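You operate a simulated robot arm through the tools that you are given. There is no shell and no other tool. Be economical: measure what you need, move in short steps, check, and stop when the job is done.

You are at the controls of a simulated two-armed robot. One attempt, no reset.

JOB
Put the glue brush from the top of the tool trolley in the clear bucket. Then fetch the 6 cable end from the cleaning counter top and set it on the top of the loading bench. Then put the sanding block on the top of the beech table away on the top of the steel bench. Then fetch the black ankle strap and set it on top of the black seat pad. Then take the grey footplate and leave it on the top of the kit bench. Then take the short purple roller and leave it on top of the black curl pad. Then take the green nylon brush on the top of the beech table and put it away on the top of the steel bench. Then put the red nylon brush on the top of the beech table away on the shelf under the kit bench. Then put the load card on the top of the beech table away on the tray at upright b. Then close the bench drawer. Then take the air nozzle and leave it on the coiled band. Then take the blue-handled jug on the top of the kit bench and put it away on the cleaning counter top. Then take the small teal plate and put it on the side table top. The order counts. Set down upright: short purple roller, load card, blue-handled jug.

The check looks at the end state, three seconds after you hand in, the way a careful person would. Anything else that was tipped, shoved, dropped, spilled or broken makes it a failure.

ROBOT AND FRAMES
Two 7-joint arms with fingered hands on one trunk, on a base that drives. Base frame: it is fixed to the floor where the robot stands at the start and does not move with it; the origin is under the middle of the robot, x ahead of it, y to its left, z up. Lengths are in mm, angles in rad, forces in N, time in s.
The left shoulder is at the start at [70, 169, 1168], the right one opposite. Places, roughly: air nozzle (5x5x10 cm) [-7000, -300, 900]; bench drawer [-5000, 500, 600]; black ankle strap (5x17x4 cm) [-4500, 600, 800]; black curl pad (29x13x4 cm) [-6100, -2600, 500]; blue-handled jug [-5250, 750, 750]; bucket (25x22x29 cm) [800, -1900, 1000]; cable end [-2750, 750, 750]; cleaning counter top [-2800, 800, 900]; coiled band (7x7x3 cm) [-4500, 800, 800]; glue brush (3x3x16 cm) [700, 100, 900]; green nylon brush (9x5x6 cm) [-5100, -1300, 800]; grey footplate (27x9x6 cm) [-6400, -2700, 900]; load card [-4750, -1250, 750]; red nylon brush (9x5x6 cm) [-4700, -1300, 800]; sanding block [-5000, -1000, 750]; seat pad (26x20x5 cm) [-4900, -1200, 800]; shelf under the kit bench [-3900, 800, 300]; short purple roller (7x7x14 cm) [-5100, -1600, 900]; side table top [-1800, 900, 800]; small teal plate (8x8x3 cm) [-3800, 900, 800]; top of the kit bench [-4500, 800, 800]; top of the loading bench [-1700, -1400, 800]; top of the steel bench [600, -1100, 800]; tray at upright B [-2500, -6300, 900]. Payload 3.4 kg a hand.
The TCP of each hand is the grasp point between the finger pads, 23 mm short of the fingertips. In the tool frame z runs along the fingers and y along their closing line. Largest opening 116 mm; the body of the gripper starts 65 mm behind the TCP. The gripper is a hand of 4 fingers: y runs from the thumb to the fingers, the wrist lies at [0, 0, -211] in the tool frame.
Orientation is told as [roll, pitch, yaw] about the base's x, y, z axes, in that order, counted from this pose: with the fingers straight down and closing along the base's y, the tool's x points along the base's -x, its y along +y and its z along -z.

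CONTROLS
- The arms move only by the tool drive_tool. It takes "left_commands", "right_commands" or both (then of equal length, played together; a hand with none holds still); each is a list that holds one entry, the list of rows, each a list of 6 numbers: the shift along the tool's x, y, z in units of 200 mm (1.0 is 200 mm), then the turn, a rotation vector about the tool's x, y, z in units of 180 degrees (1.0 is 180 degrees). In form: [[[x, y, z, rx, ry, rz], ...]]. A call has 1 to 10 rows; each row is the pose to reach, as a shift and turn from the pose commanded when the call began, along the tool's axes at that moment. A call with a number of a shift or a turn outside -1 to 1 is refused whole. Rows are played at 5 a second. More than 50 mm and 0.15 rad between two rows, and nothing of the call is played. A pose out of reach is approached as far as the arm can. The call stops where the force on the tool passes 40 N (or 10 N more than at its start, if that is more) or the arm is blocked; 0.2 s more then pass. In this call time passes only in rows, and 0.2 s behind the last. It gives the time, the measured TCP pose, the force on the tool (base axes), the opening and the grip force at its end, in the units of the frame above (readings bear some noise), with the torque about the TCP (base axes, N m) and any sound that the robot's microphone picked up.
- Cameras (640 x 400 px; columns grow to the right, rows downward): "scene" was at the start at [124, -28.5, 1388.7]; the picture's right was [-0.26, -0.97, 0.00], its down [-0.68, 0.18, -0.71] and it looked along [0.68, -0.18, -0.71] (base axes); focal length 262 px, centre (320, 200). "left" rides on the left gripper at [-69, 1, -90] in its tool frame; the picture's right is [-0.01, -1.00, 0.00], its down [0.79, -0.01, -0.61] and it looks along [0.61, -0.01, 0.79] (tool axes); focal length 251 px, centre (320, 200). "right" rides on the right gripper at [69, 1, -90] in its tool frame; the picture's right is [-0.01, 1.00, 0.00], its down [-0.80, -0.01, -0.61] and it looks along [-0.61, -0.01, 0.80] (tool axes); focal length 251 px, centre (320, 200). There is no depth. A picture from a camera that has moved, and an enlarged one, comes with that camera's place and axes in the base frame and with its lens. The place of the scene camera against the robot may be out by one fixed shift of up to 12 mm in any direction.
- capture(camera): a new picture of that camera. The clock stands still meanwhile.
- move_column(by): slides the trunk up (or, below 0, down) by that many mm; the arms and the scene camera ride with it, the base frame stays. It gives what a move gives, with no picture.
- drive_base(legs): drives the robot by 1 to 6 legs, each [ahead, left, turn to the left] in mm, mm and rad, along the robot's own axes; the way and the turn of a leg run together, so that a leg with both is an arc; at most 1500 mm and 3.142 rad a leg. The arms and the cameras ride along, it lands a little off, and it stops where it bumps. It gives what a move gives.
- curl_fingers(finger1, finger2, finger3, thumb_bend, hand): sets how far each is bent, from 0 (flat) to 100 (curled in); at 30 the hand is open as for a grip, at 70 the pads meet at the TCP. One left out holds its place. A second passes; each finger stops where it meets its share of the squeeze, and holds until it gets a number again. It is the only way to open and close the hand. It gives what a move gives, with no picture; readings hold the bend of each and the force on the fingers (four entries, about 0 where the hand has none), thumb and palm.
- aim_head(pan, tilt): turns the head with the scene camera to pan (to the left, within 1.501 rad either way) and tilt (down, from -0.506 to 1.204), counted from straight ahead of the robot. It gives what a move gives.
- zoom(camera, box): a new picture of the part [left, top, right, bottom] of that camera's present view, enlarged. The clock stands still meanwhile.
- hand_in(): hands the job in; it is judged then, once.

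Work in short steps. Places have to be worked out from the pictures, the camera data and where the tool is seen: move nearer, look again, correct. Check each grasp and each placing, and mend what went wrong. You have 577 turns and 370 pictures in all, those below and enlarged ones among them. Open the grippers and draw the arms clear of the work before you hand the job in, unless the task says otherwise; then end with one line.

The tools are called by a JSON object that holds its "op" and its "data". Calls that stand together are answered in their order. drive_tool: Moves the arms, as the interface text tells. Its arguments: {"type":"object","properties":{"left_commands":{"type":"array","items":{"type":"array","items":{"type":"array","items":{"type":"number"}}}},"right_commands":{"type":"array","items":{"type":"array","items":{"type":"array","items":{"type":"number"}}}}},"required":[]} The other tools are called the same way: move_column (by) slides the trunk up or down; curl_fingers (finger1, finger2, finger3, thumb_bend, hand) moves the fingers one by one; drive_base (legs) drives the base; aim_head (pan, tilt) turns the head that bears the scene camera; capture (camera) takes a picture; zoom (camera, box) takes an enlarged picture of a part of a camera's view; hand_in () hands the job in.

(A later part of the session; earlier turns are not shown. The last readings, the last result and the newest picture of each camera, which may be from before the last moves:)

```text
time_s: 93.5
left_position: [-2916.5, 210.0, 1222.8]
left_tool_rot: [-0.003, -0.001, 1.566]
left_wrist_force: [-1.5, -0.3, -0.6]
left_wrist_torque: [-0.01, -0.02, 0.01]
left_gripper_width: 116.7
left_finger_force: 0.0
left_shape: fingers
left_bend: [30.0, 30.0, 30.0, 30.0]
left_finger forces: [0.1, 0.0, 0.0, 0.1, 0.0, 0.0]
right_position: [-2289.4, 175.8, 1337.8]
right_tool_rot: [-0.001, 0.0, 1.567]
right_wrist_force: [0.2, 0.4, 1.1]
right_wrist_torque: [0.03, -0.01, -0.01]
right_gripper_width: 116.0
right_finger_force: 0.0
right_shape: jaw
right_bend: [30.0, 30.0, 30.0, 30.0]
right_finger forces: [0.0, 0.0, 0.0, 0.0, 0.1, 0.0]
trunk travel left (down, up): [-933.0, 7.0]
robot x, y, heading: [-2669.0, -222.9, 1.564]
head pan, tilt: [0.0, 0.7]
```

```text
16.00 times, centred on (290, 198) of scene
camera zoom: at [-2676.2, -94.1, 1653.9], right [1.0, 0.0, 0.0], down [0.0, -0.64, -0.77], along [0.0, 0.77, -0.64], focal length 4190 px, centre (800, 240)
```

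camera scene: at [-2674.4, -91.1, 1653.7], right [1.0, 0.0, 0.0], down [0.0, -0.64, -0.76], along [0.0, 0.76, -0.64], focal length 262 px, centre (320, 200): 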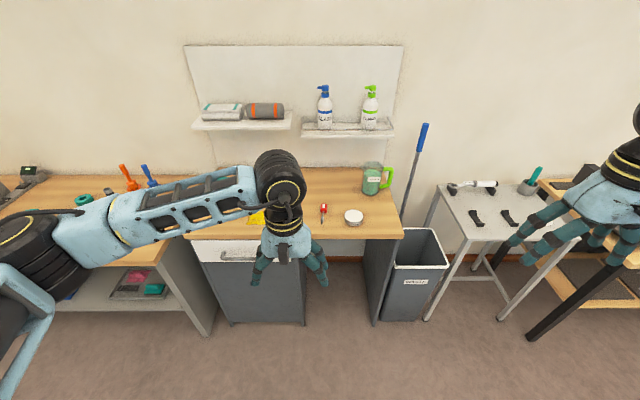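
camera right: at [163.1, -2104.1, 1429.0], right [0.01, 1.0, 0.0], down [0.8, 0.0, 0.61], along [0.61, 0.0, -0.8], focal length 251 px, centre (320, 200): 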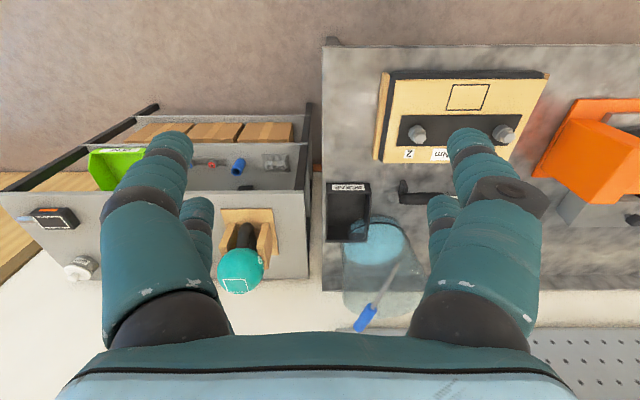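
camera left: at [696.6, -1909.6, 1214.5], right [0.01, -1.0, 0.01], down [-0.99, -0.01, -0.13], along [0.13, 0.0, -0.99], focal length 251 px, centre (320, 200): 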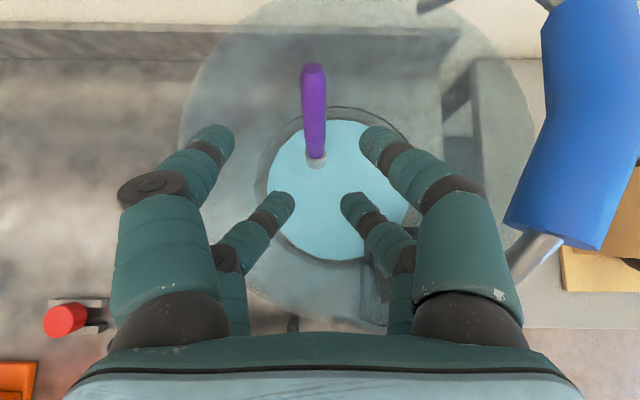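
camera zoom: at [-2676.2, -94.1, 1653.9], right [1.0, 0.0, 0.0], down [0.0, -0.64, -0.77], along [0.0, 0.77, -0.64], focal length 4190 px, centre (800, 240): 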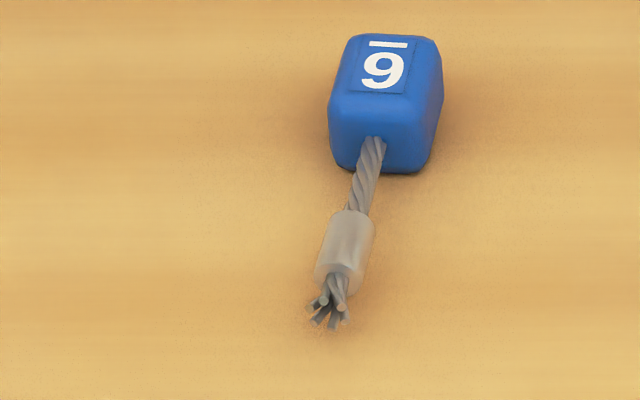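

The blue one's digit has its bar above the "9", so it's an upside-down 6 (the labels are upside down from here, like the red 5). The blue one is "6". I drive nearer and triangulate.

{"op": "drive_base", "data": {"legs": [[330, 0, 0]]}}

{"op": "capture", "data": {"camera": "scene"}}

```text
time_s: 95.6
left_position: [-2912.2, 537.5, 1222.8]
left_tool_rot: [0.0, -0.002, 1.561]
left_wrist_force: [0.4, -0.5, 0.0]
left_wrist_torque: [0.02, -0.01, 0.04]
left_gripper_width: 116.9
left_finger_force: 0.1
left_shape: fingers
left_bend: [30.0, 30.0, 30.0, 30.0]
left_finger forces: [0.0, 0.0, 0.0, 0.0, 0.0, 0.0]
right_position: [-2285.9, 501.5, 1337.0]
right_tool_rot: [0.001, -0.001, 1.564]
right_wrist_force: [0.2, 0.0, -0.2]
right_wrist_torque: [0.01, -0.02, 0.0]
right_gripper_width: 115.5
right_finger_force: 0.0
right_shape: jaw
right_bend: [30.0, 30.0, 30.0, 30.0]
right_finger forces: [0.1, 0.1, 0.0, 0.1, 0.0, 0.1]
trunk travel left (down, up): [-933.0, 7.0]
robot x, y, heading: [-2667.8, 105.9, 1.56]
head pan, tilt: [0.0, 0.7]
```

```text
321 pictures are left
camera scene: at [-2672.6, 232.2, 1654.1], right [1.0, -0.01, 0.0], down [0.0, -0.64, -0.77], along [0.0, 0.77, -0.64], focal length 262 px, centre (320, 200)
```

scene: 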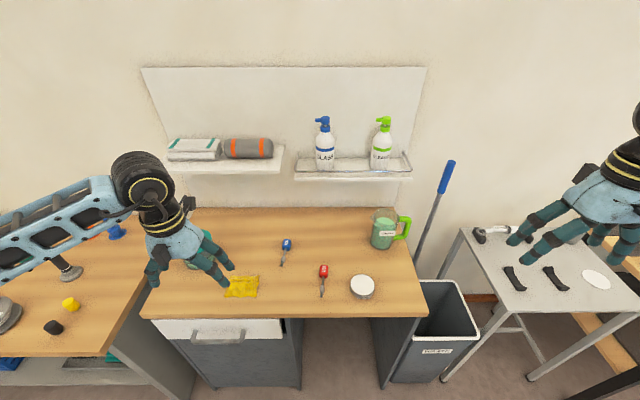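

Blue cable end ≈ (-2795, 877), top z ≈ 904; counter ≈ 880. I tuck the right hand back, line the left hand up, drive nearer and lower the trunk.

{"op": "drive_tool", "data": {"left_commands": [[[0, -0.2, 0, 0, 0, 0], [0, -0.4, 0, 0, 0, 0], [0, -0.58, 0, 0, 0, 0], [0, -0.58, 0, 0, 0, 0]]], "right_commands": [[[0.2, 0, 0, 0, 0, 0], [0.4, 0, 0, 0, 0, 0], [0.6, 0, 0, 0, 0, 0], [0.8, 0, 0, 0, 0, 0]]]}}

{"op": "drive_base", "data": {"legs": [[210, 0, 0]]}}

{"op": "move_column", "data": {"by": -190}}

{"op": "capture", "data": {"camera": "left"}}

{"op": "capture", "data": {"camera": "scene"}}

```text
time_s: 96.6
left_position: [-2797.4, 536.0, 1223.5]
left_tool_rot: [0.0, -0.004, 1.565]
left_wrist_force: [0.3, -0.6, 0.3]
left_wrist_torque: [0.02, -0.01, -0.02]
left_gripper_width: 116.8
left_finger_force: 0.0
left_shape: fingers
left_bend: [30.0, 30.0, 30.0, 30.0]
left_finger forces: [0.0, 0.0, 0.1, 0.0, 0.0, 0.0]
right_position: [-2288.8, 342.8, 1327.3]
right_tool_rot: [0.001, -0.006, 1.564]
right_wrist_force: [0.0, -0.1, 0.3]
right_wrist_torque: [0.06, -0.03, 0.01]
right_gripper_width: 116.0
right_finger_force: 0.1
right_shape: jaw
right_bend: [30.0, 30.0, 30.0, 30.0]
right_finger forces: [0.0, 0.1, 0.0, 0.0, 0.0, 0.0]
right hand out of reach, approached as far as the arm can: row 2, 4
trunk travel left (down, up): [-933.0, 7.0]
robot x, y, heading: [-2669.8, 109.7, 1.563]
head pan, tilt: [0.0, 0.7]
```

```text
time_s: 98.3
left_position: [-2796.1, 749.1, 1223.6]
left_tool_rot: [-0.001, -0.003, 1.565]
left_wrist_force: [0.0, 0.4, -0.2]
left_wrist_torque: [0.01, -0.01, 0.0]
left_gripper_width: 117.0
left_finger_force: 0.0
left_shape: fingers
left_bend: [30.0, 30.0, 30.0, 30.0]
left_finger forces: [0.0, 0.0, 0.1, 0.0, 0.0, 0.0]
right_position: [-2286.0, 557.2, 1326.8]
right_tool_rot: [0.002, -0.008, 1.566]
right_wrist_force: [-0.2, 0.3, 0.2]
right_wrist_torque: [0.07, -0.04, -0.02]
right_gripper_width: 115.9
right_finger_force: 0.1
right_shape: jaw
right_bend: [30.0, 30.0, 30.0, 30.0]
right_finger forces: [0.0, 0.1, 0.0, 0.1, 0.1, 0.0]
trunk travel left (down, up): [-933.0, 7.0]
robot x, y, heading: [-2667.5, 322.8, 1.566]
head pan, tilt: [0.0, 0.7]
```

```text
time_s: 100.4
left_position: [-2795.3, 752.8, 1033.1]
left_tool_rot: [0.001, 0.0, 1.566]
left_wrist_force: [-0.4, -0.8, 0.0]
left_wrist_torque: [-0.01, 0.0, 0.03]
left_gripper_width: 116.6
left_finger_force: 0.1
left_shape: fingers
left_bend: [30.0, 30.0, 30.0, 30.0]
left_finger forces: [0.0, 0.0, 0.1, 0.0, 0.0, 0.0]
right_position: [-2286.1, 561.6, 1136.7]
right_tool_rot: [0.002, -0.003, 1.566]
right_wrist_force: [-0.2, -0.3, -0.4]
right_wrist_torque: [0.0, 0.0, 0.02]
right_gripper_width: 115.9
right_finger_force: 0.1
right_shape: jaw
right_bend: [30.0, 30.0, 30.0, 30.0]
right_finger forces: [0.0, 0.1, 0.0, 0.0, 0.0, 0.0]
trunk travel left (down, up): [-743.0, 197.0]
robot x, y, heading: [-2667.2, 319.9, 1.561]
head pan, tilt: [0.0, 0.7]
```

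```text
320 pictures are left
camera left: at [-2797.6, 821.8, 1122.9], right [1.0, 0.0, 0.0], down [0.0, -0.79, 0.61], along [0.0, -0.61, -0.79], focal length 251 px, centre (320, 200)
```

left: 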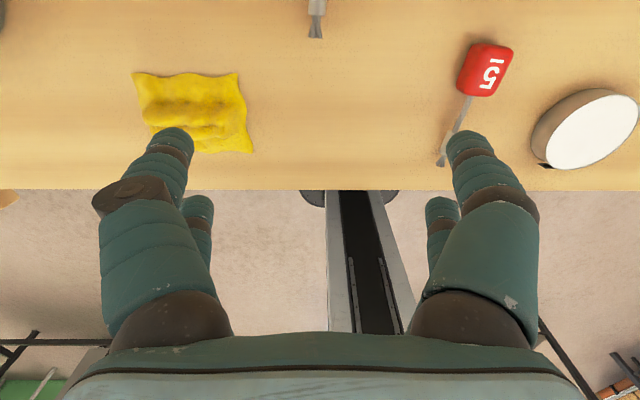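

```text
319 pictures are left
camera scene: at [-2671.5, 448.4, 1463.8], right [1.0, 0.0, 0.0], down [0.0, -0.64, -0.76], along [0.0, 0.76, -0.64], focal length 262 px, centre (320, 200)
```

scene: 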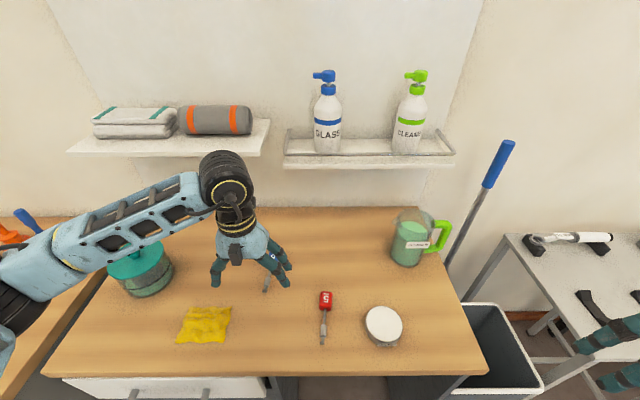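

Blue end lies further ahead; I move the hand forward 95 mm and look again.

{"op": "drive_tool", "data": {"left_commands": [[[-0.24, 0, 0.05, 0, 0, 0], [-0.48, 0, 0.1, 0, 0, 0]]]}}

{"op": "capture", "data": {"camera": "left"}}

```text
time_s: 101.0
left_position: [-2796.1, 849.8, 1012.3]
left_tool_rot: [-0.001, -0.002, 1.565]
left_wrist_force: [0.5, 0.0, -0.8]
left_wrist_torque: [-0.04, 0.01, -0.01]
left_gripper_width: 116.7
left_finger_force: 0.1
left_shape: fingers
left_bend: [30.0, 30.0, 30.0, 30.0]
left_finger forces: [0.0, 0.0, 0.1, 0.1, 0.0, 0.1]
right_position: [-2286.2, 562.2, 1136.1]
right_tool_rot: [0.004, -0.002, 1.566]
right_wrist_force: [-0.2, -0.8, 0.7]
right_wrist_torque: [-0.01, -0.02, -0.01]
right_gripper_width: 115.9
right_finger_force: 0.1
right_shape: jaw
right_bend: [30.0, 30.0, 30.0, 30.0]
right_finger forces: [0.0, 0.0, 0.0, 0.2, 0.0, 0.0]
trunk travel left (down, up): [-743.0, 197.0]
robot x, y, heading: [-2668.8, 319.8, 1.565]
head pan, tilt: [0.0, 0.7]
```

```text
318 pictures are left
camera left: at [-2797.6, 920.1, 1101.8], right [1.0, 0.0, 0.0], down [0.0, -0.79, 0.61], along [0.0, -0.61, -0.79], focal length 251 px, centre (320, 200)
```

left: 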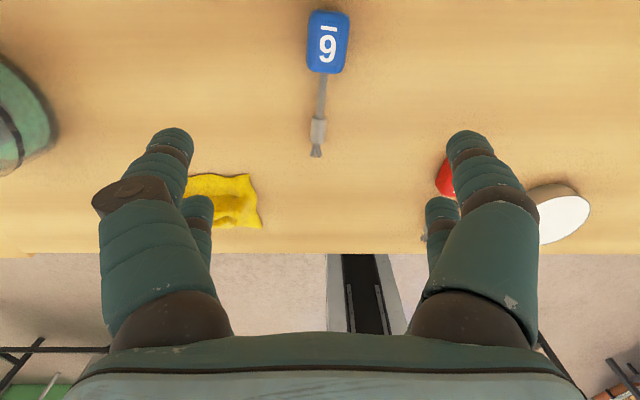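

Digit and bar must be read right. I zoom on the red label in the scene view to see whether its bar is at the foot of the "5".

{"op": "zoom", "data": {"camera": "scene", "box": [310, 285, 342, 305]}}

{"op": "zoom", "data": {"camera": "left", "box": [300, 0, 360, 80]}}

```text
16.00 times, centred on (326, 295) of scene
camera zoom: at [-2670.6, 450.1, 1463.6], right [1.0, 0.0, 0.0], down [0.0, -0.65, -0.76], along [0.0, 0.76, -0.65], focal length 4190 px, centre (224, -1320)
```

zoom: 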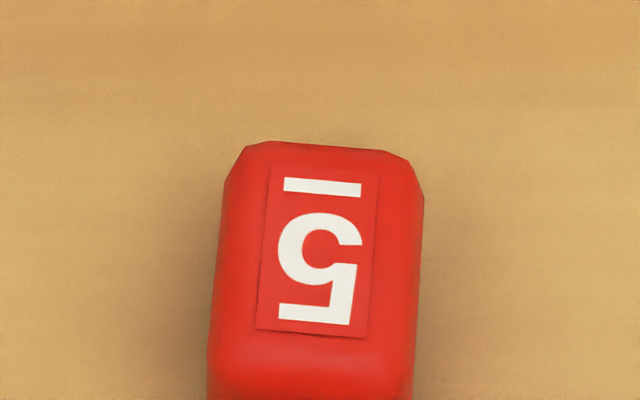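

```text
5.00 times, centred on (330, 40) of left
camera zoom: at [-2797.6, 920.1, 1101.8], right [1.0, 0.0, 0.0], down [0.0, -0.79, 0.61], along [0.0, -0.61, -0.79], focal length 1257 px, centre (270, 1000)
```

zoom: 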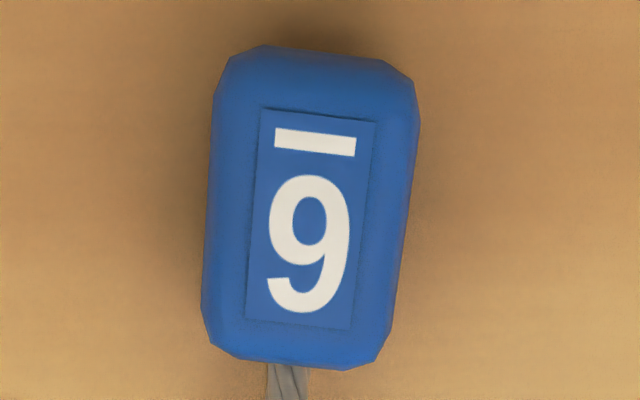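

Confirmed: the bar is under the digit, so blue is 6. Block centre ≈ (-2792, 900). I move above it and down to z≈915, then check.

{"op": "drive_tool", "data": {"left_commands": [[[-0.2, -0.02, 0.0, 0, 0, 0], [-0.255, -0.02, 0.2, 0, 0, 0], [-0.255, -0.02, 0.36, 0, 0, 0], [-0.255, -0.02, 0.48, 0, 0, 0]]]}}

{"op": "capture", "data": {"camera": "left"}}

{"op": "zoom", "data": {"camera": "scene", "box": [200, 200, 340, 320]}}

```text
time_s: 102.0
left_position: [-2791.7, 898.9, 915.2]
left_tool_rot: [0.0, 0.001, 1.566]
left_wrist_force: [0.4, 0.3, -1.5]
left_wrist_torque: [-0.03, 0.0, -0.02]
left_gripper_width: 116.7
left_finger_force: 0.1
left_shape: fingers
left_bend: [30.0, 30.0, 30.0, 30.0]
left_finger forces: [0.0, 0.0, 0.0, 0.0, 0.1, 0.0]
right_position: [-2286.1, 562.2, 1136.6]
right_tool_rot: [0.003, -0.001, 1.564]
right_wrist_force: [0.2, 1.1, 0.2]
right_wrist_torque: [0.0, 0.01, -0.02]
right_gripper_width: 115.9
right_finger_force: 0.0
right_shape: jaw
right_bend: [30.0, 30.0, 30.0, 30.0]
right_finger forces: [0.1, 0.1, 0.0, 0.0, 0.0, 0.0]
trunk travel left (down, up): [-743.0, 197.0]
robot x, y, heading: [-2671.4, 316.1, 1.563]
head pan, tilt: [0.0, 0.7]
```

```text
315 pictures are left
camera left: at [-2792.2, 968.6, 1005.9], right [1.0, 0.0, 0.0], down [0.0, -0.79, 0.61], along [0.0, -0.61, -0.79], focal length 251 px, centre (320, 200)
```

left: 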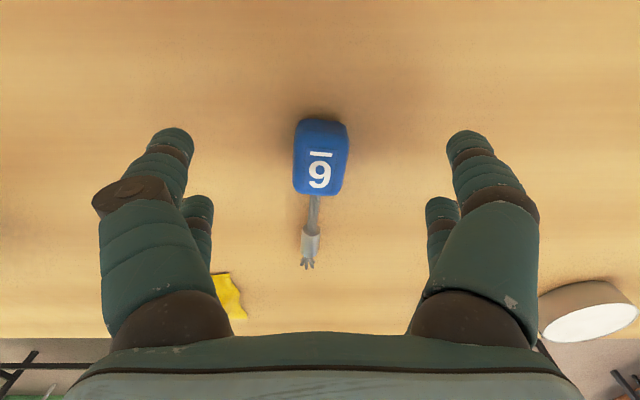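

```text
3.33 times, centred on (270, 260) of scene
camera zoom: at [-2670.8, 449.2, 1463.7], right [1.0, 0.0, 0.0], down [0.0, -0.64, -0.76], along [0.0, 0.76, -0.64], focal length 873 px, centre (487, 0)
```

zoom: 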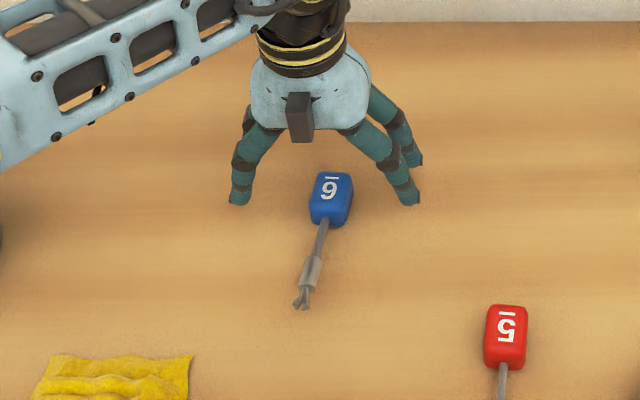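

Block is centred. I go down 22 mm and check force.

{"op": "drive_tool", "data": {"left_commands": [[[-0.01, 0.0, 0.06, 0, 0, 0], [-0.01, 0.0, 0.12, 0, 0, 0]]]}}

{"op": "zoom", "data": {"camera": "scene", "box": [220, 220, 320, 290]}}

```text
time_s: 102.6
left_position: [-2790.9, 901.1, 890.9]
left_tool_rot: [-0.001, 0.0, 1.565]
left_wrist_force: [-0.4, -0.2, -0.3]
left_wrist_torque: [0.0, 0.03, -0.03]
left_gripper_width: 116.6
left_finger_force: 0.1
left_shape: fingers
left_bend: [30.0, 30.0, 30.0, 30.0]
left_finger forces: [0.1, 0.0, 0.1, 0.0, 0.0, 0.1]
right_position: [-2285.8, 561.7, 1136.5]
right_tool_rot: [0.002, 0.0, 1.566]
right_wrist_force: [0.2, -0.3, -0.6]
right_wrist_torque: [-0.01, 0.02, -0.04]
right_gripper_width: 115.7
right_finger_force: 0.1
right_shape: jaw
right_bend: [30.0, 30.0, 30.0, 30.0]
right_finger forces: [0.0, 0.1, 0.1, 0.0, 0.1, 0.1]
trunk travel left (down, up): [-743.0, 197.0]
robot x, y, heading: [-2664.0, 319.2, 1.568]
head pan, tilt: [0.0, 0.7]
```

```text
5.71 times, centred on (270, 255) of scene
camera zoom: at [-2671.2, 448.8, 1463.8], right [1.0, 0.0, 0.0], down [0.0, -0.64, -0.76], along [0.0, 0.76, -0.64], focal length 1497 px, centre (606, -114)
```

zoom: 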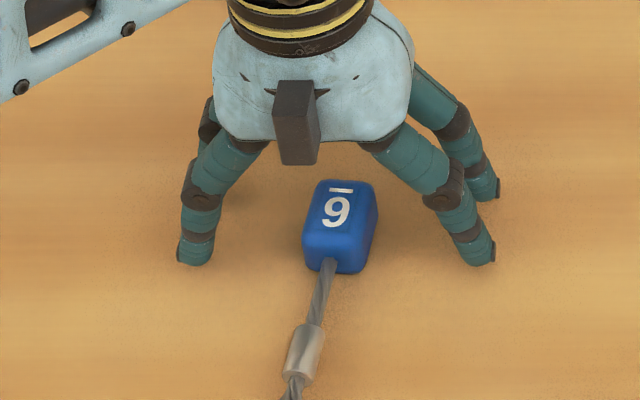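

Tips nearly at the counter. 7 mm more, then close all fingers.

{"op": "drive_tool", "data": {"left_commands": [[[0, 0.0, 0.035, 0, 0, 0]]]}}

{"op": "curl_fingers", "data": {"hand": "left", "finger1": 70, "finger2": 70, "finger3": 70, "thumb_bend": 70}}

{"op": "capture", "data": {"camera": "left"}}

```text
time_s: 103.0
left_position: [-2790.0, 901.2, 885.1]
left_tool_rot: [0.0, 0.001, 1.565]
left_wrist_force: [0.3, 0.7, -0.2]
left_wrist_torque: [0.03, 0.01, -0.03]
left_gripper_width: 116.6
left_finger_force: 0.0
left_shape: fingers
left_bend: [30.0, 30.0, 30.0, 30.0]
left_finger forces: [0.0, 0.1, 0.0, 0.1, 0.1, 0.0]
right_position: [-2285.8, 561.7, 1135.7]
right_tool_rot: [0.003, -0.003, 1.566]
right_wrist_force: [-0.1, -1.0, 0.5]
right_wrist_torque: [-0.02, 0.0, 0.04]
right_gripper_width: 116.0
right_finger_force: 0.0
right_shape: jaw
right_bend: [30.0, 30.0, 30.0, 30.0]
right_finger forces: [0.1, 0.0, 0.0, 0.0, 0.0, 0.0]
trunk travel left (down, up): [-743.0, 197.0]
robot x, y, heading: [-2666.6, 321.1, 1.568]
head pan, tilt: [0.0, 0.7]
```

```text
time_s: 104.0
left_position: [-2791.5, 899.4, 887.9]
left_tool_rot: [0.0, -0.002, 1.564]
left_wrist_force: [-4.3, -2.7, 15.5]
left_wrist_torque: [-0.27, 0.56, 0.0]
left_gripper_width: 23.7
left_finger_force: 20.2
left_shape: fingers
left_bend: [63.0, 64.0, 64.0, 64.0]
left_finger forces: [10.5, 17.5, 3.9, 0.0, 8.0, 0.0]
right_position: [-2287.0, 558.2, 1137.1]
right_tool_rot: [0.0, -0.005, 1.565]
right_wrist_force: [0.7, 0.2, 0.7]
right_wrist_torque: [0.01, 0.01, 0.03]
right_gripper_width: 115.9
right_finger_force: 0.1
right_shape: jaw
right_bend: [30.0, 30.0, 30.0, 30.0]
right_finger forces: [0.1, 0.1, 0.0, 0.1, 0.0, 0.0]
trunk travel left (down, up): [-743.0, 197.0]
robot x, y, heading: [-2667.2, 319.0, 1.565]
head pan, tilt: [0.0, 0.7]
```

```text
312 pictures are left
camera left: at [-2792.8, 967.9, 977.5], right [1.0, 0.0, 0.0], down [0.0, -0.8, 0.6], along [0.0, -0.6, -0.8], focal length 251 px, centre (320, 200)
```

left: 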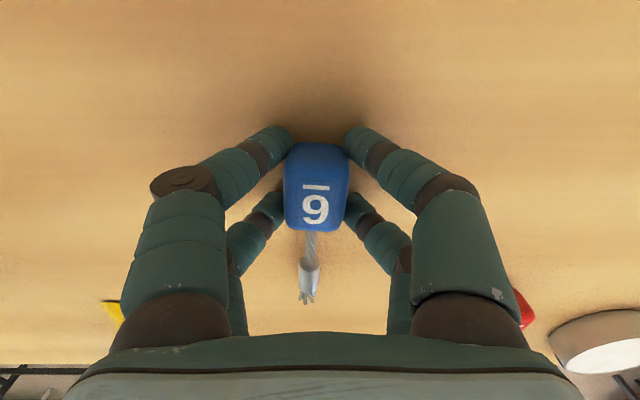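

Gripped; fingertips press the counter a little. Lifting.

{"op": "move_column", "data": {"by": 120}}

{"op": "capture", "data": {"camera": "left"}}

```text
time_s: 105.5
left_position: [-2790.5, 900.8, 1005.8]
left_tool_rot: [-0.002, 0.0, 1.565]
left_wrist_force: [-0.9, 0.1, -1.4]
left_wrist_torque: [-0.01, -0.06, -0.01]
left_gripper_width: 23.7
left_finger_force: 13.2
left_shape: fingers
left_bend: [63.0, 63.0, 64.0, 63.0]
left_finger forces: [6.1, 6.5, 4.8, 0.0, 8.4, 0.0]
right_position: [-2285.0, 560.7, 1256.8]
right_tool_rot: [0.0, -0.002, 1.566]
right_wrist_force: [-0.4, -0.1, 0.9]
right_wrist_torque: [0.0, 0.01, -0.04]
right_gripper_width: 116.1
right_finger_force: 0.1
right_shape: jaw
right_bend: [30.0, 30.0, 30.0, 30.0]
right_finger forces: [0.0, 0.1, 0.0, 0.0, 0.0, 0.0]
trunk travel left (down, up): [-863.0, 77.0]
robot x, y, heading: [-2669.4, 320.8, 1.565]
head pan, tilt: [0.0, 0.7]
```

```text
311 pictures are left
camera left: at [-2792.2, 970.6, 1095.0], right [1.0, 0.0, 0.0], down [0.0, -0.79, 0.61], along [0.0, -0.61, -0.79], focal length 251 px, centre (320, 200)
```

left: 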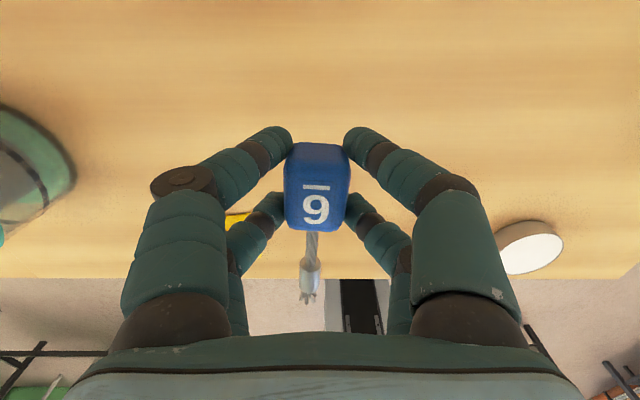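

Held firmly. I pull the hand in, back off, and turn toward the loading bench.

{"op": "drive_tool", "data": {"left_commands": [[[0.24, 0, -0.1, 0, 0, 0], [0.48, 0, -0.2, 0, 0, 0], [0.72, 0, -0.3, 0, 0, 0]]]}}

{"op": "drive_base", "data": {"legs": [[-620, 0, 0], [0, 0, -1.57]]}}

{"op": "aim_head", "data": {"pan": -0.9, "tilt": 0.45}}

{"op": "capture", "data": {"camera": "scene"}}

```text
refused: row 1 steps farther than a row can; nothing moved
```

```text
time_s: 112.7
left_position: [-2093.4, -163.6, 1006.3]
left_tool_rot: [0.0, 0.0, 0.003]
left_wrist_force: [0.9, -0.4, -1.0]
left_wrist_torque: [0.01, -0.02, 0.03]
left_gripper_width: 23.9
left_finger_force: 12.6
left_shape: fingers
left_bend: [63.0, 63.0, 64.0, 64.0]
left_finger forces: [5.9, 6.3, 4.8, 0.1, 8.3, 0.0]
right_position: [-2429.5, -671.4, 1256.5]
right_tool_rot: [0.002, -0.003, 0.003]
right_wrist_force: [-0.2, -0.9, -0.1]
right_wrist_torque: [0.02, -0.03, -0.02]
right_gripper_width: 115.9
right_finger_force: 0.0
right_shape: jaw
right_bend: [30.0, 30.0, 30.0, 30.0]
right_finger forces: [0.0, 0.0, 0.0, 0.0, 0.0, 0.1]
trunk travel left (down, up): [-863.0, 77.0]
robot x, y, heading: [-2673.2, -292.1, -0.001]
head pan, tilt: [0.0, 0.7]
```

```text
time_s: 113.9
left_position: [-2093.9, -163.6, 1004.7]
left_tool_rot: [-0.002, 0.0, 0.003]
left_wrist_force: [-0.5, -0.7, -1.1]
left_wrist_torque: [-0.01, 0.0, 0.0]
left_gripper_width: 23.8
left_finger_force: 13.1
left_shape: fingers
left_bend: [63.0, 63.0, 64.0, 64.0]
left_finger forces: [5.9, 6.4, 4.8, 0.0, 8.4, 0.0]
right_position: [-2428.2, -672.1, 1256.6]
right_tool_rot: [0.003, -0.004, 0.002]
right_wrist_force: [-1.0, 0.5, -0.4]
right_wrist_torque: [0.02, 0.0, -0.02]
right_gripper_width: 115.7
right_finger_force: 0.0
right_shape: jaw
right_bend: [30.0, 30.0, 30.0, 30.0]
right_finger forces: [0.0, 0.1, 0.0, 0.0, 0.0, 0.1]
trunk travel left (down, up): [-863.0, 77.0]
robot x, y, heading: [-2672.7, -298.4, 0.001]
head pan, tilt: [-0.901, 0.45]
```

```text
310 pictures are left
camera scene: at [-2569.8, -371.5, 1606.0], right [-0.78, -0.63, 0.0], down [-0.27, 0.34, -0.9], along [0.56, -0.7, -0.44], focal length 262 px, centre (320, 200)
```

scene: 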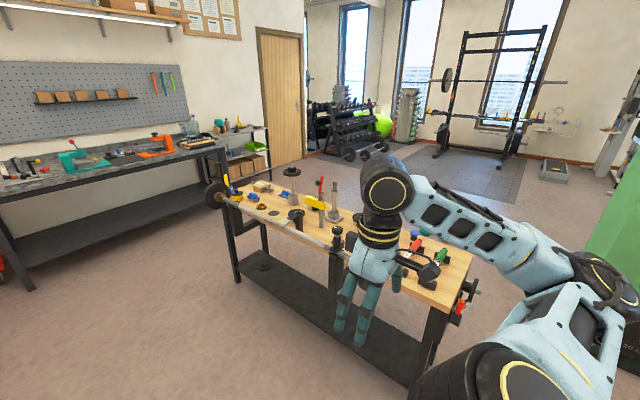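

Loading bench spans about x -2480…-800, front edge y≈-1200. I drive to x≈-1850, turn to face -y, and look for a free spot.

{"op": "drive_base", "data": {"legs": [[800, 0, 0], [0, 0, -1.57]]}}

{"op": "aim_head", "data": {"pan": 0.0, "tilt": 0.6}}

{"op": "capture", "data": {"camera": "scene"}}

```text
time_s: 121.9
left_position: [-1731.3, -864.8, 1005.6]
left_tool_rot: [0.001, 0.0, -1.531]
left_wrist_force: [0.1, 0.1, -0.1]
left_wrist_torque: [-0.03, 0.02, 0.02]
left_gripper_width: 23.6
left_finger_force: 12.1
left_shape: fingers
left_bend: [63.0, 63.0, 64.0, 64.0]
left_finger forces: [5.8, 6.2, 4.6, 0.0, 8.0, 0.0]
right_position: [-2249.5, -547.7, 1256.8]
right_tool_rot: [0.002, -0.004, -1.533]
right_wrist_force: [0.1, -0.3, 0.1]
right_wrist_torque: [0.02, 0.02, -0.03]
right_gripper_width: 115.5
right_finger_force: 0.0
right_shape: jaw
right_bend: [30.0, 30.0, 30.0, 30.0]
right_finger forces: [0.0, 0.0, 0.0, 0.1, 0.1, 0.0]
trunk travel left (down, up): [-863.0, 77.0]
robot x, y, heading: [-1878.7, -290.4, -1.527]
head pan, tilt: [-0.901, 0.45]
```

```text
time_s: 123.1
left_position: [-1730.2, -864.0, 1005.9]
left_tool_rot: [0.0, 0.001, -1.532]
left_wrist_force: [0.1, 0.4, -1.5]
left_wrist_torque: [-0.03, 0.0, -0.03]
left_gripper_width: 23.5
left_finger_force: 12.9
left_shape: fingers
left_bend: [63.0, 63.0, 64.0, 64.0]
left_finger forces: [5.8, 6.2, 4.7, 0.0, 8.0, 0.1]
right_position: [-2248.9, -547.5, 1256.4]
right_tool_rot: [0.003, -0.003, -1.532]
right_wrist_force: [-1.0, -0.5, 0.1]
right_wrist_torque: [-0.04, -0.03, 0.01]
right_gripper_width: 115.8
right_finger_force: 0.2
right_shape: jaw
right_bend: [30.0, 30.0, 30.0, 30.0]
right_finger forces: [0.0, 0.0, 0.0, 0.0, 0.0, 0.0]
trunk travel left (down, up): [-863.0, 77.0]
robot x, y, heading: [-1879.1, -289.6, -1.536]
head pan, tilt: [0.0, 0.6]
```

```text
309 pictures are left
camera scene: at [-1878.5, -436.2, 1592.4], right [-1.0, -0.04, 0.0], down [-0.02, 0.56, -0.82], along [0.03, -0.82, -0.57], focal length 262 px, centre (320, 200)
```

scene: 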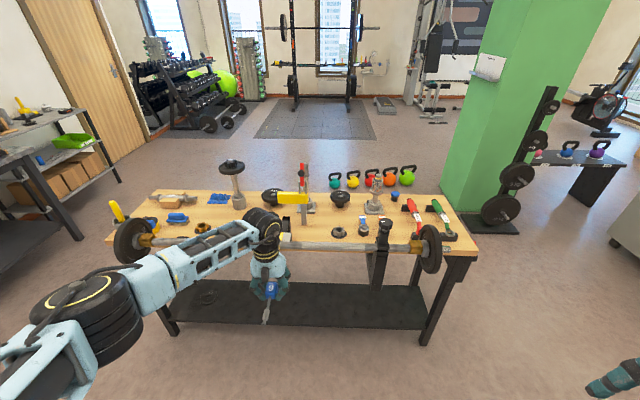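

A barbell lies along the front edge. I zoom to find a free patch.

{"op": "zoom", "data": {"camera": "scene", "box": [100, 150, 490, 300]}}

```text
1.64 times, centred on (295, 225) of scene
camera zoom: at [-1878.5, -436.2, 1592.4], right [-1.0, -0.04, 0.0], down [-0.02, 0.56, -0.82], along [0.03, -0.82, -0.57], focal length 430 px, centre (361, 159)
```

zoom: 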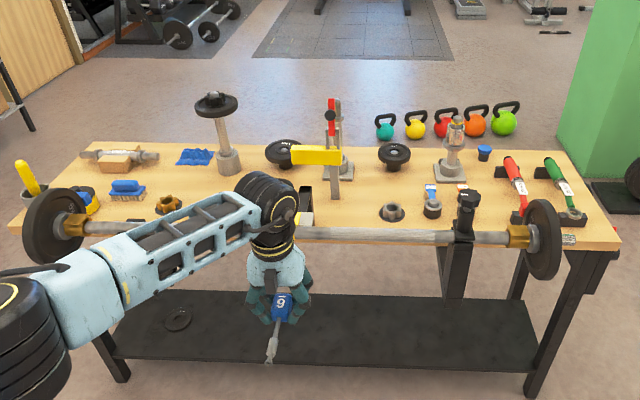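

I raise the trunk, go 300 mm nearer, and look again.

{"op": "move_column", "data": {"by": 75}}

{"op": "drive_base", "data": {"legs": [[250, 0, -0.035]]}}

{"op": "aim_head", "data": {"pan": 0.0, "tilt": 0.75}}

{"op": "capture", "data": {"camera": "scene"}}

{"op": "capture", "data": {"camera": "left"}}

```text
time_s: 124.2
left_position: [-1731.0, -863.8, 1080.1]
left_tool_rot: [-0.001, 0.0, -1.533]
left_wrist_force: [0.2, -0.6, -1.0]
left_wrist_torque: [-0.01, -0.03, 0.0]
left_gripper_width: 23.6
left_finger_force: 11.9
left_shape: fingers
left_bend: [63.0, 63.0, 64.0, 64.0]
left_finger forces: [5.8, 6.3, 4.6, 0.1, 8.0, 0.0]
right_position: [-2249.3, -548.0, 1330.7]
right_tool_rot: [0.001, -0.003, -1.532]
right_wrist_force: [-0.2, 0.4, -0.3]
right_wrist_torque: [0.0, 0.01, -0.01]
right_gripper_width: 115.7
right_finger_force: 0.0
right_shape: jaw
right_bend: [30.0, 30.0, 30.0, 30.0]
right_finger forces: [0.1, 0.0, 0.0, 0.0, 0.0, 0.0]
trunk travel left (down, up): [-938.0, 2.0]
robot x, y, heading: [-1876.4, -290.9, -1.533]
head pan, tilt: [0.0, 0.6]
```

```text
time_s: 126.0
left_position: [-1745.4, -1116.8, 1081.2]
left_tool_rot: [0.001, -0.002, -1.568]
left_wrist_force: [-0.4, 0.4, -0.7]
left_wrist_torque: [-0.04, 0.0, -0.01]
left_gripper_width: 23.8
left_finger_force: 12.0
left_shape: fingers
left_bend: [63.0, 63.0, 64.0, 64.0]
left_finger forces: [5.8, 6.2, 4.7, 0.1, 8.1, 0.0]
right_position: [-2252.4, -782.5, 1331.6]
right_tool_rot: [0.002, -0.004, -1.566]
right_wrist_force: [-0.3, -0.3, 0.5]
right_wrist_torque: [-0.04, 0.03, -0.01]
right_gripper_width: 115.9
right_finger_force: 0.0
right_shape: jaw
right_bend: [30.0, 30.0, 30.0, 30.0]
right_finger forces: [0.0, 0.0, 0.0, 0.0, 0.0, 0.1]
trunk travel left (down, up): [-938.0, 2.0]
robot x, y, heading: [-1876.0, -541.2, -1.564]
head pan, tilt: [0.0, 0.6]
```

```text
time_s: 126.8
left_position: [-1745.5, -1119.6, 1080.7]
left_tool_rot: [0.0, 0.0, -1.568]
left_wrist_force: [-0.2, -0.1, -0.7]
left_wrist_torque: [-0.05, -0.03, 0.02]
left_gripper_width: 23.8
left_finger_force: 12.3
left_shape: fingers
left_bend: [63.0, 63.0, 64.0, 64.0]
left_finger forces: [5.9, 6.2, 4.6, 0.1, 8.0, 0.0]
right_position: [-2252.9, -785.6, 1331.0]
right_tool_rot: [0.003, -0.003, -1.567]
right_wrist_force: [0.0, 0.6, -0.3]
right_wrist_torque: [0.0, 0.01, 0.01]
right_gripper_width: 116.0
right_finger_force: 0.0
right_shape: jaw
right_bend: [30.0, 30.0, 30.0, 30.0]
right_finger forces: [0.0, 0.1, 0.0, 0.0, 0.1, 0.0]
trunk travel left (down, up): [-938.0, 2.0]
robot x, y, heading: [-1872.4, -541.4, -1.566]
head pan, tilt: [0.0, 0.75]
```

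```text
307 pictures are left
camera scene: at [-1877.8, -681.6, 1654.6], right [-1.0, 0.0, 0.0], down [0.0, 0.68, -0.73], along [0.0, -0.73, -0.68], focal length 262 px, centre (320, 200)
```

scene: 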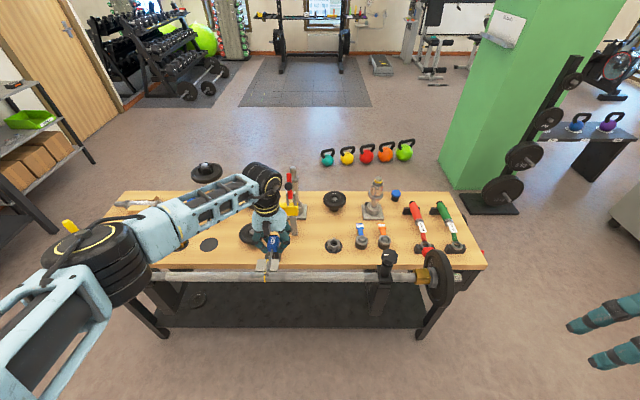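

```text
306 pictures are left
camera left: at [-1745.0, -1187.7, 1170.4], right [-1.0, -0.01, 0.0], down [-0.01, 0.79, 0.61], along [-0.01, 0.61, -0.79], focal length 251 px, centre (320, 200)
```

left: 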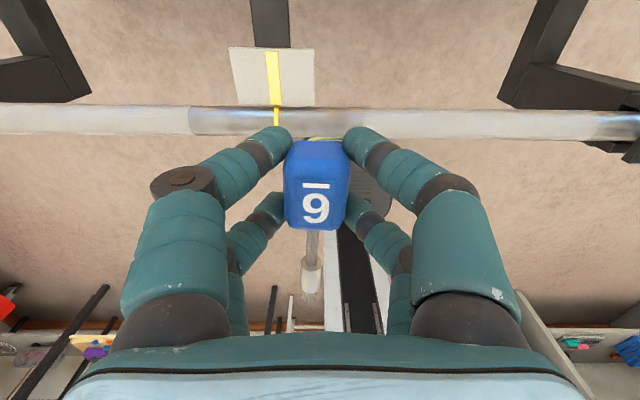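

Candidate free patch around scene pixel (332, 223), i.e. about (-1930, -1440). Zoom to verify.

{"op": "zoom", "data": {"camera": "scene", "box": [240, 160, 480, 290]}}

```text
2.67 times, centred on (360, 225) of scene
camera zoom: at [-1877.8, -681.6, 1654.6], right [-1.0, 0.0, 0.0], down [0.0, 0.68, -0.73], along [0.0, -0.73, -0.68], focal length 698 px, centre (213, 133)
```

zoom: 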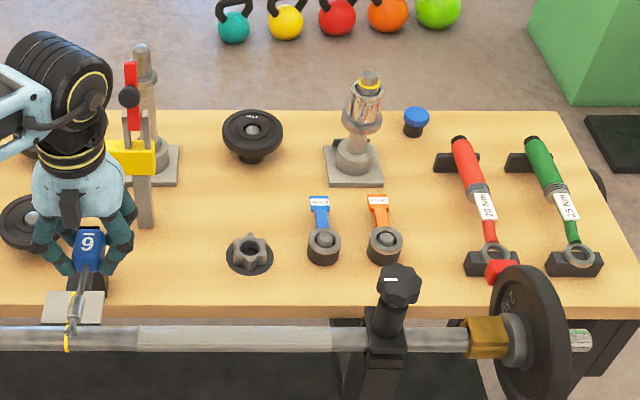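

The patch around (-1920, -1405) is free. I strafe right 170 mm and drive ahead 290 mm with the hand high.

{"op": "drive_base", "data": {"legs": [[0, -170, 0], [285, 0, 0]]}}

{"op": "capture", "data": {"camera": "left"}}

{"op": "capture", "data": {"camera": "scene"}}

```text
time_s: 129.8
left_position: [-1913.9, -1411.2, 1081.6]
left_tool_rot: [0.0, -0.003, -1.569]
left_wrist_force: [-0.5, -0.9, -1.6]
left_wrist_torque: [-0.02, -0.03, -0.02]
left_gripper_width: 23.5
left_finger_force: 13.0
left_shape: fingers
left_bend: [63.0, 63.0, 64.0, 64.0]
left_finger forces: [5.9, 6.2, 4.7, 0.0, 8.1, 0.0]
right_position: [-2420.8, -1073.6, 1332.5]
right_tool_rot: [0.005, -0.004, -1.57]
right_wrist_force: [0.4, -0.6, 0.6]
right_wrist_torque: [-0.02, 0.01, -0.01]
right_gripper_width: 115.8
right_finger_force: 0.1
right_shape: jaw
right_bend: [30.0, 30.0, 30.0, 30.0]
right_finger forces: [0.0, 0.0, 0.0, 0.0, 0.0, 0.1]
trunk travel left (down, up): [-938.0, 2.0]
robot x, y, heading: [-2038.5, -831.5, -1.566]
head pan, tilt: [0.0, 0.75]
```

```text
304 pictures are left
camera left: at [-1914.0, -1477.9, 1171.6], right [-1.0, -0.01, 0.0], down [-0.01, 0.8, 0.61], along [-0.01, 0.61, -0.8], focal length 251 px, centre (320, 200)
```

left: 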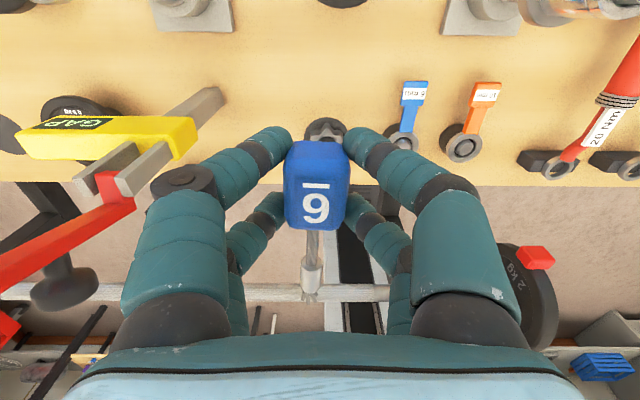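

```text
303 pictures are left
camera scene: at [-2045.7, -970.6, 1654.8], right [-1.0, 0.0, 0.0], down [0.0, 0.68, -0.73], along [0.0, -0.73, -0.68], focal length 262 px, centre (320, 200)
```

scene: 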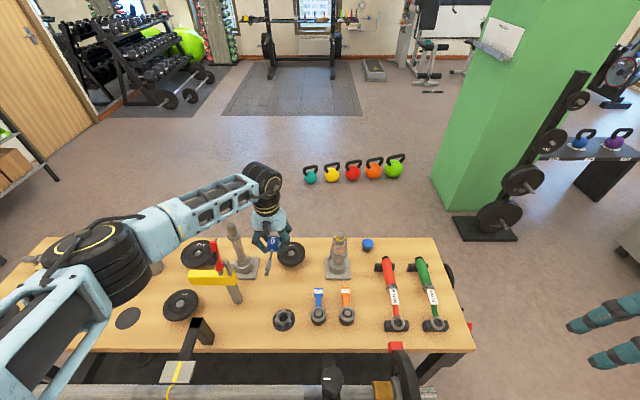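

Bench top works out at z≈800, free spot (-1915, -1450). I drive 42 mm ahead and lower with the trunk.

{"op": "drive_base", "data": {"legs": [[42, 0, 0]]}}

{"op": "move_column", "data": {"by": -200}}

{"op": "capture", "data": {"camera": "left"}}

{"op": "zoom", "data": {"camera": "scene", "box": [160, 200, 380, 340]}}

```text
time_s: 130.7
left_position: [-1913.2, -1445.5, 1085.3]
left_tool_rot: [0.0, -0.007, -1.57]
left_wrist_force: [0.5, 0.6, -0.6]
left_wrist_torque: [-0.07, 0.01, 0.01]
left_gripper_width: 23.8
left_finger_force: 12.5
left_shape: fingers
left_bend: [63.0, 63.0, 64.0, 64.0]
left_finger forces: [5.7, 6.2, 4.5, 0.0, 8.0, 0.0]
right_position: [-2420.3, -1108.5, 1332.8]
right_tool_rot: [0.002, -0.011, -1.57]
right_wrist_force: [-0.2, 0.2, 0.4]
right_wrist_torque: [-0.09, 0.0, -0.02]
right_gripper_width: 115.8
right_finger_force: 0.1
right_shape: jaw
right_bend: [30.0, 30.0, 30.0, 30.0]
right_finger forces: [0.0, 0.1, 0.1, 0.0, 0.1, 0.1]
trunk travel left (down, up): [-938.0, 2.0]
robot x, y, heading: [-2038.1, -878.1, -1.567]
head pan, tilt: [0.0, 0.75]
```

```text
time_s: 132.9
left_position: [-1912.2, -1454.1, 880.9]
left_tool_rot: [0.001, 0.001, -1.571]
left_wrist_force: [0.0, 0.8, -0.5]
left_wrist_torque: [0.01, -0.01, 0.0]
left_gripper_width: 23.3
left_finger_force: 13.2
left_shape: fingers
left_bend: [63.0, 63.0, 64.0, 64.0]
left_finger forces: [5.9, 6.3, 4.6, 0.0, 9.3, 0.1]
right_position: [-2420.7, -1116.8, 1130.4]
right_tool_rot: [0.002, -0.002, -1.57]
right_wrist_force: [-0.2, -0.3, 0.7]
right_wrist_torque: [0.02, -0.01, -0.03]
right_gripper_width: 115.9
right_finger_force: 0.0
right_shape: jaw
right_bend: [30.0, 30.0, 30.0, 30.0]
right_finger forces: [0.0, 0.0, 0.0, 0.0, 0.0, 0.1]
trunk travel left (down, up): [-738.0, 202.0]
robot x, y, heading: [-2040.8, -876.4, -1.57]
head pan, tilt: [0.0, 0.75]
```

```text
302 pictures are left
camera left: at [-1913.8, -1521.4, 970.3], right [-1.0, -0.01, 0.0], down [-0.01, 0.79, 0.61], along [-0.01, 0.61, -0.79], focal length 251 px, centre (320, 200)
```

left: 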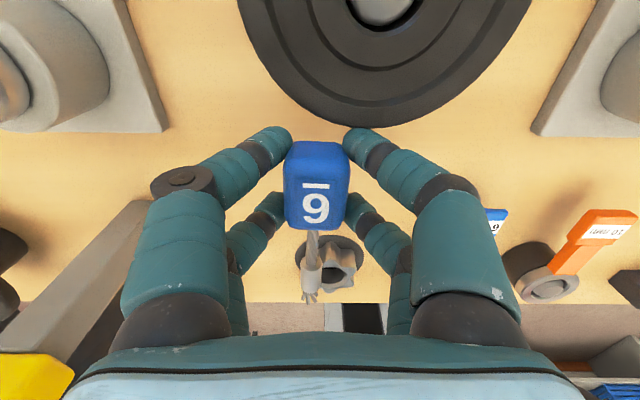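

```text
2.86 times, centred on (270, 270) of scene
camera zoom: at [-2045.0, -1015.1, 1454.6], right [-1.0, 0.0, 0.0], down [0.0, 0.68, -0.73], along [0.0, -0.73, -0.68], focal length 748 px, centre (463, 0)
```

zoom: 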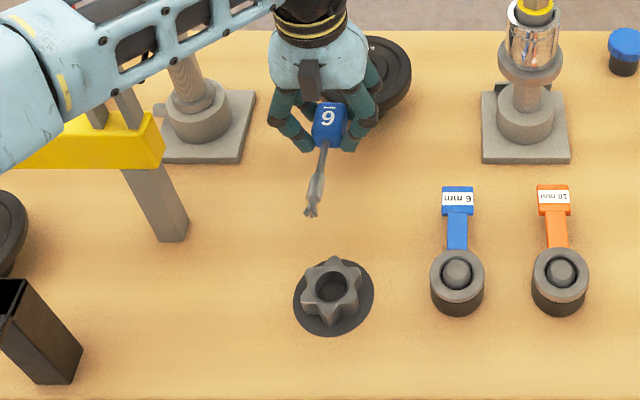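

The weight plate on its stand is near the front fingers. I shift 34 mm back and 30 mm to +x, then look while lowering.

{"op": "drive_tool", "data": {"left_commands": [[[0.17, 0.15, 0, 0, 0, 0], [0.17, 0.15, 0.15, 0, 0, 0]]]}}

{"op": "zoom", "data": {"camera": "scene", "box": [160, 200, 380, 340]}}

```text
time_s: 133.5
left_position: [-1888.2, -1415.7, 853.5]
left_tool_rot: [0.005, -0.005, -1.573]
left_wrist_force: [1.2, 0.3, -0.6]
left_wrist_torque: [-0.01, -0.03, 0.0]
left_gripper_width: 23.3
left_finger_force: 12.4
left_shape: fingers
left_bend: [63.0, 63.0, 64.0, 64.0]
left_finger forces: [5.6, 6.2, 4.6, 0.0, 8.0, 0.0]
right_position: [-2424.5, -1113.0, 1130.3]
right_tool_rot: [0.008, -0.006, -1.57]
right_wrist_force: [-0.3, 0.0, -0.5]
right_wrist_torque: [0.03, -0.02, 0.02]
right_gripper_width: 116.0
right_finger_force: 0.1
right_shape: jaw
right_bend: [30.0, 30.0, 30.0, 30.0]
right_finger forces: [0.0, 0.0, 0.0, 0.0, 0.1, 0.1]
trunk travel left (down, up): [-738.0, 202.0]
robot x, y, heading: [-2042.8, -873.3, -1.562]
head pan, tilt: [0.0, 0.75]
```

```text
2.86 times, centred on (270, 270) of scene
camera zoom: at [-2052.0, -1008.8, 1455.5], right [-1.0, 0.0, 0.0], down [0.0, 0.68, -0.73], along [0.0, -0.73, -0.68], focal length 748 px, centre (463, 0)
```

zoom: 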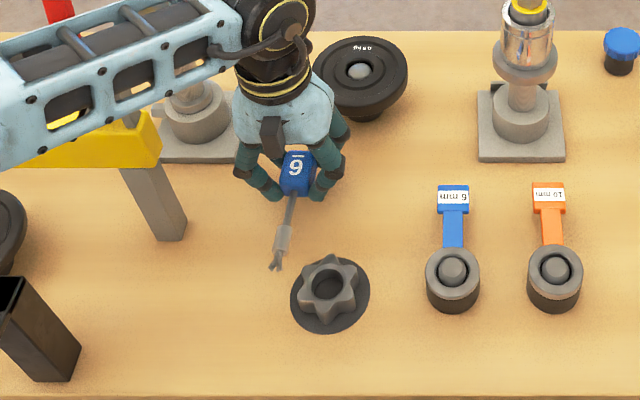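

Base seems to have shifted a few mm; I check that the forearm doesn't touch the clamp.

{"op": "capture", "data": {"camera": "scene"}}

{"op": "capture", "data": {"camera": "left"}}

```text
299 pictures are left
camera scene: at [-2052.0, -1008.8, 1455.5], right [-1.0, 0.0, 0.0], down [0.0, 0.68, -0.73], along [0.0, -0.73, -0.68], focal length 262 px, centre (320, 200)
```

scene: 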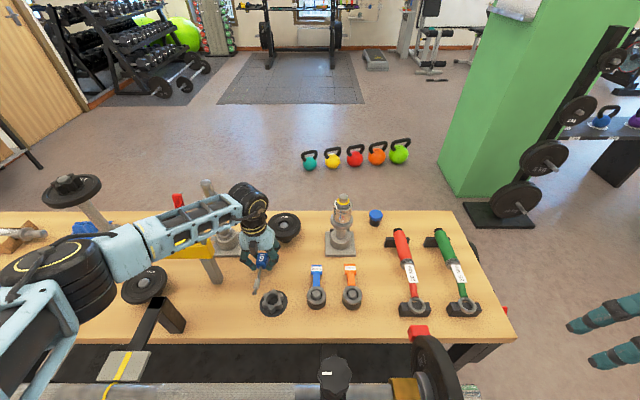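

```text
298 pictures are left
camera left: at [-1889.0, -1483.3, 943.2], right [-1.0, -0.01, 0.0], down [-0.01, 0.8, 0.6], along [0.0, 0.6, -0.8], focal length 251 px, centre (320, 200)
```

left: 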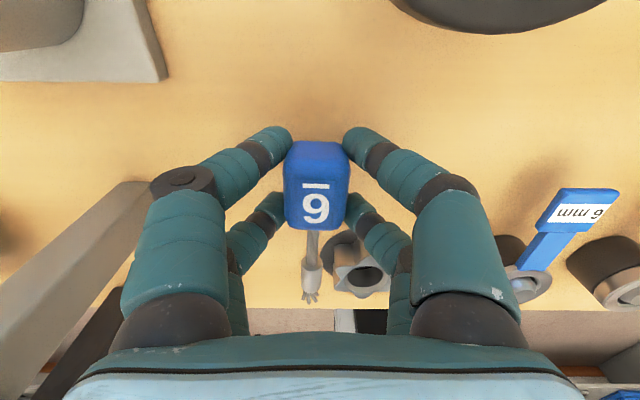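

The forearm is very near the clamp's upright red lever. I raise straight up to get clear and choose another spot.

{"op": "move_column", "data": {"by": 150}}

{"op": "capture", "data": {"camera": "scene"}}

```text
time_s: 135.2
left_position: [-1883.2, -1420.9, 999.9]
left_tool_rot: [-0.001, 0.0, -1.568]
left_wrist_force: [0.0, -0.3, -1.2]
left_wrist_torque: [-0.01, 0.01, -0.01]
left_gripper_width: 23.3
left_finger_force: 12.7
left_shape: fingers
left_bend: [63.0, 63.0, 64.0, 64.0]
left_finger forces: [5.6, 6.1, 4.6, 0.0, 7.8, 0.0]
right_position: [-2419.5, -1118.3, 1280.9]
right_tool_rot: [0.002, -0.002, -1.571]
right_wrist_force: [0.1, 0.4, -0.2]
right_wrist_torque: [-0.01, 0.01, 0.0]
right_gripper_width: 115.5
right_finger_force: 0.0
right_shape: jaw
right_bend: [30.0, 30.0, 30.0, 30.0]
right_finger forces: [0.0, 0.0, 0.0, 0.0, 0.0, 0.0]
trunk travel left (down, up): [-888.0, 52.0]
robot x, y, heading: [-2039.2, -876.8, -1.573]
head pan, tilt: [0.0, 0.75]
```

```text
297 pictures are left
camera scene: at [-2044.8, -1015.5, 1604.5], right [-1.0, 0.0, 0.0], down [0.0, 0.68, -0.73], along [0.0, -0.73, -0.68], focal length 262 px, centre (320, 200)
```

scene: 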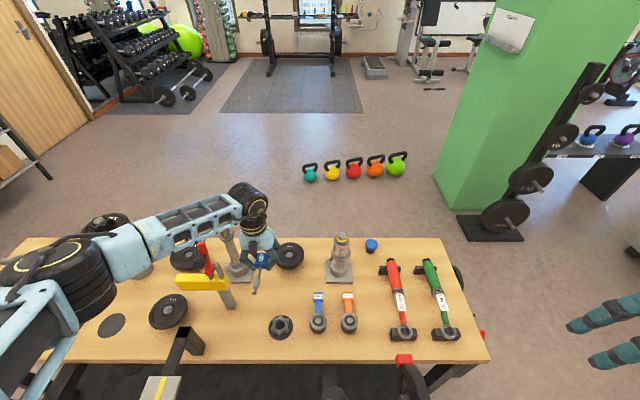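

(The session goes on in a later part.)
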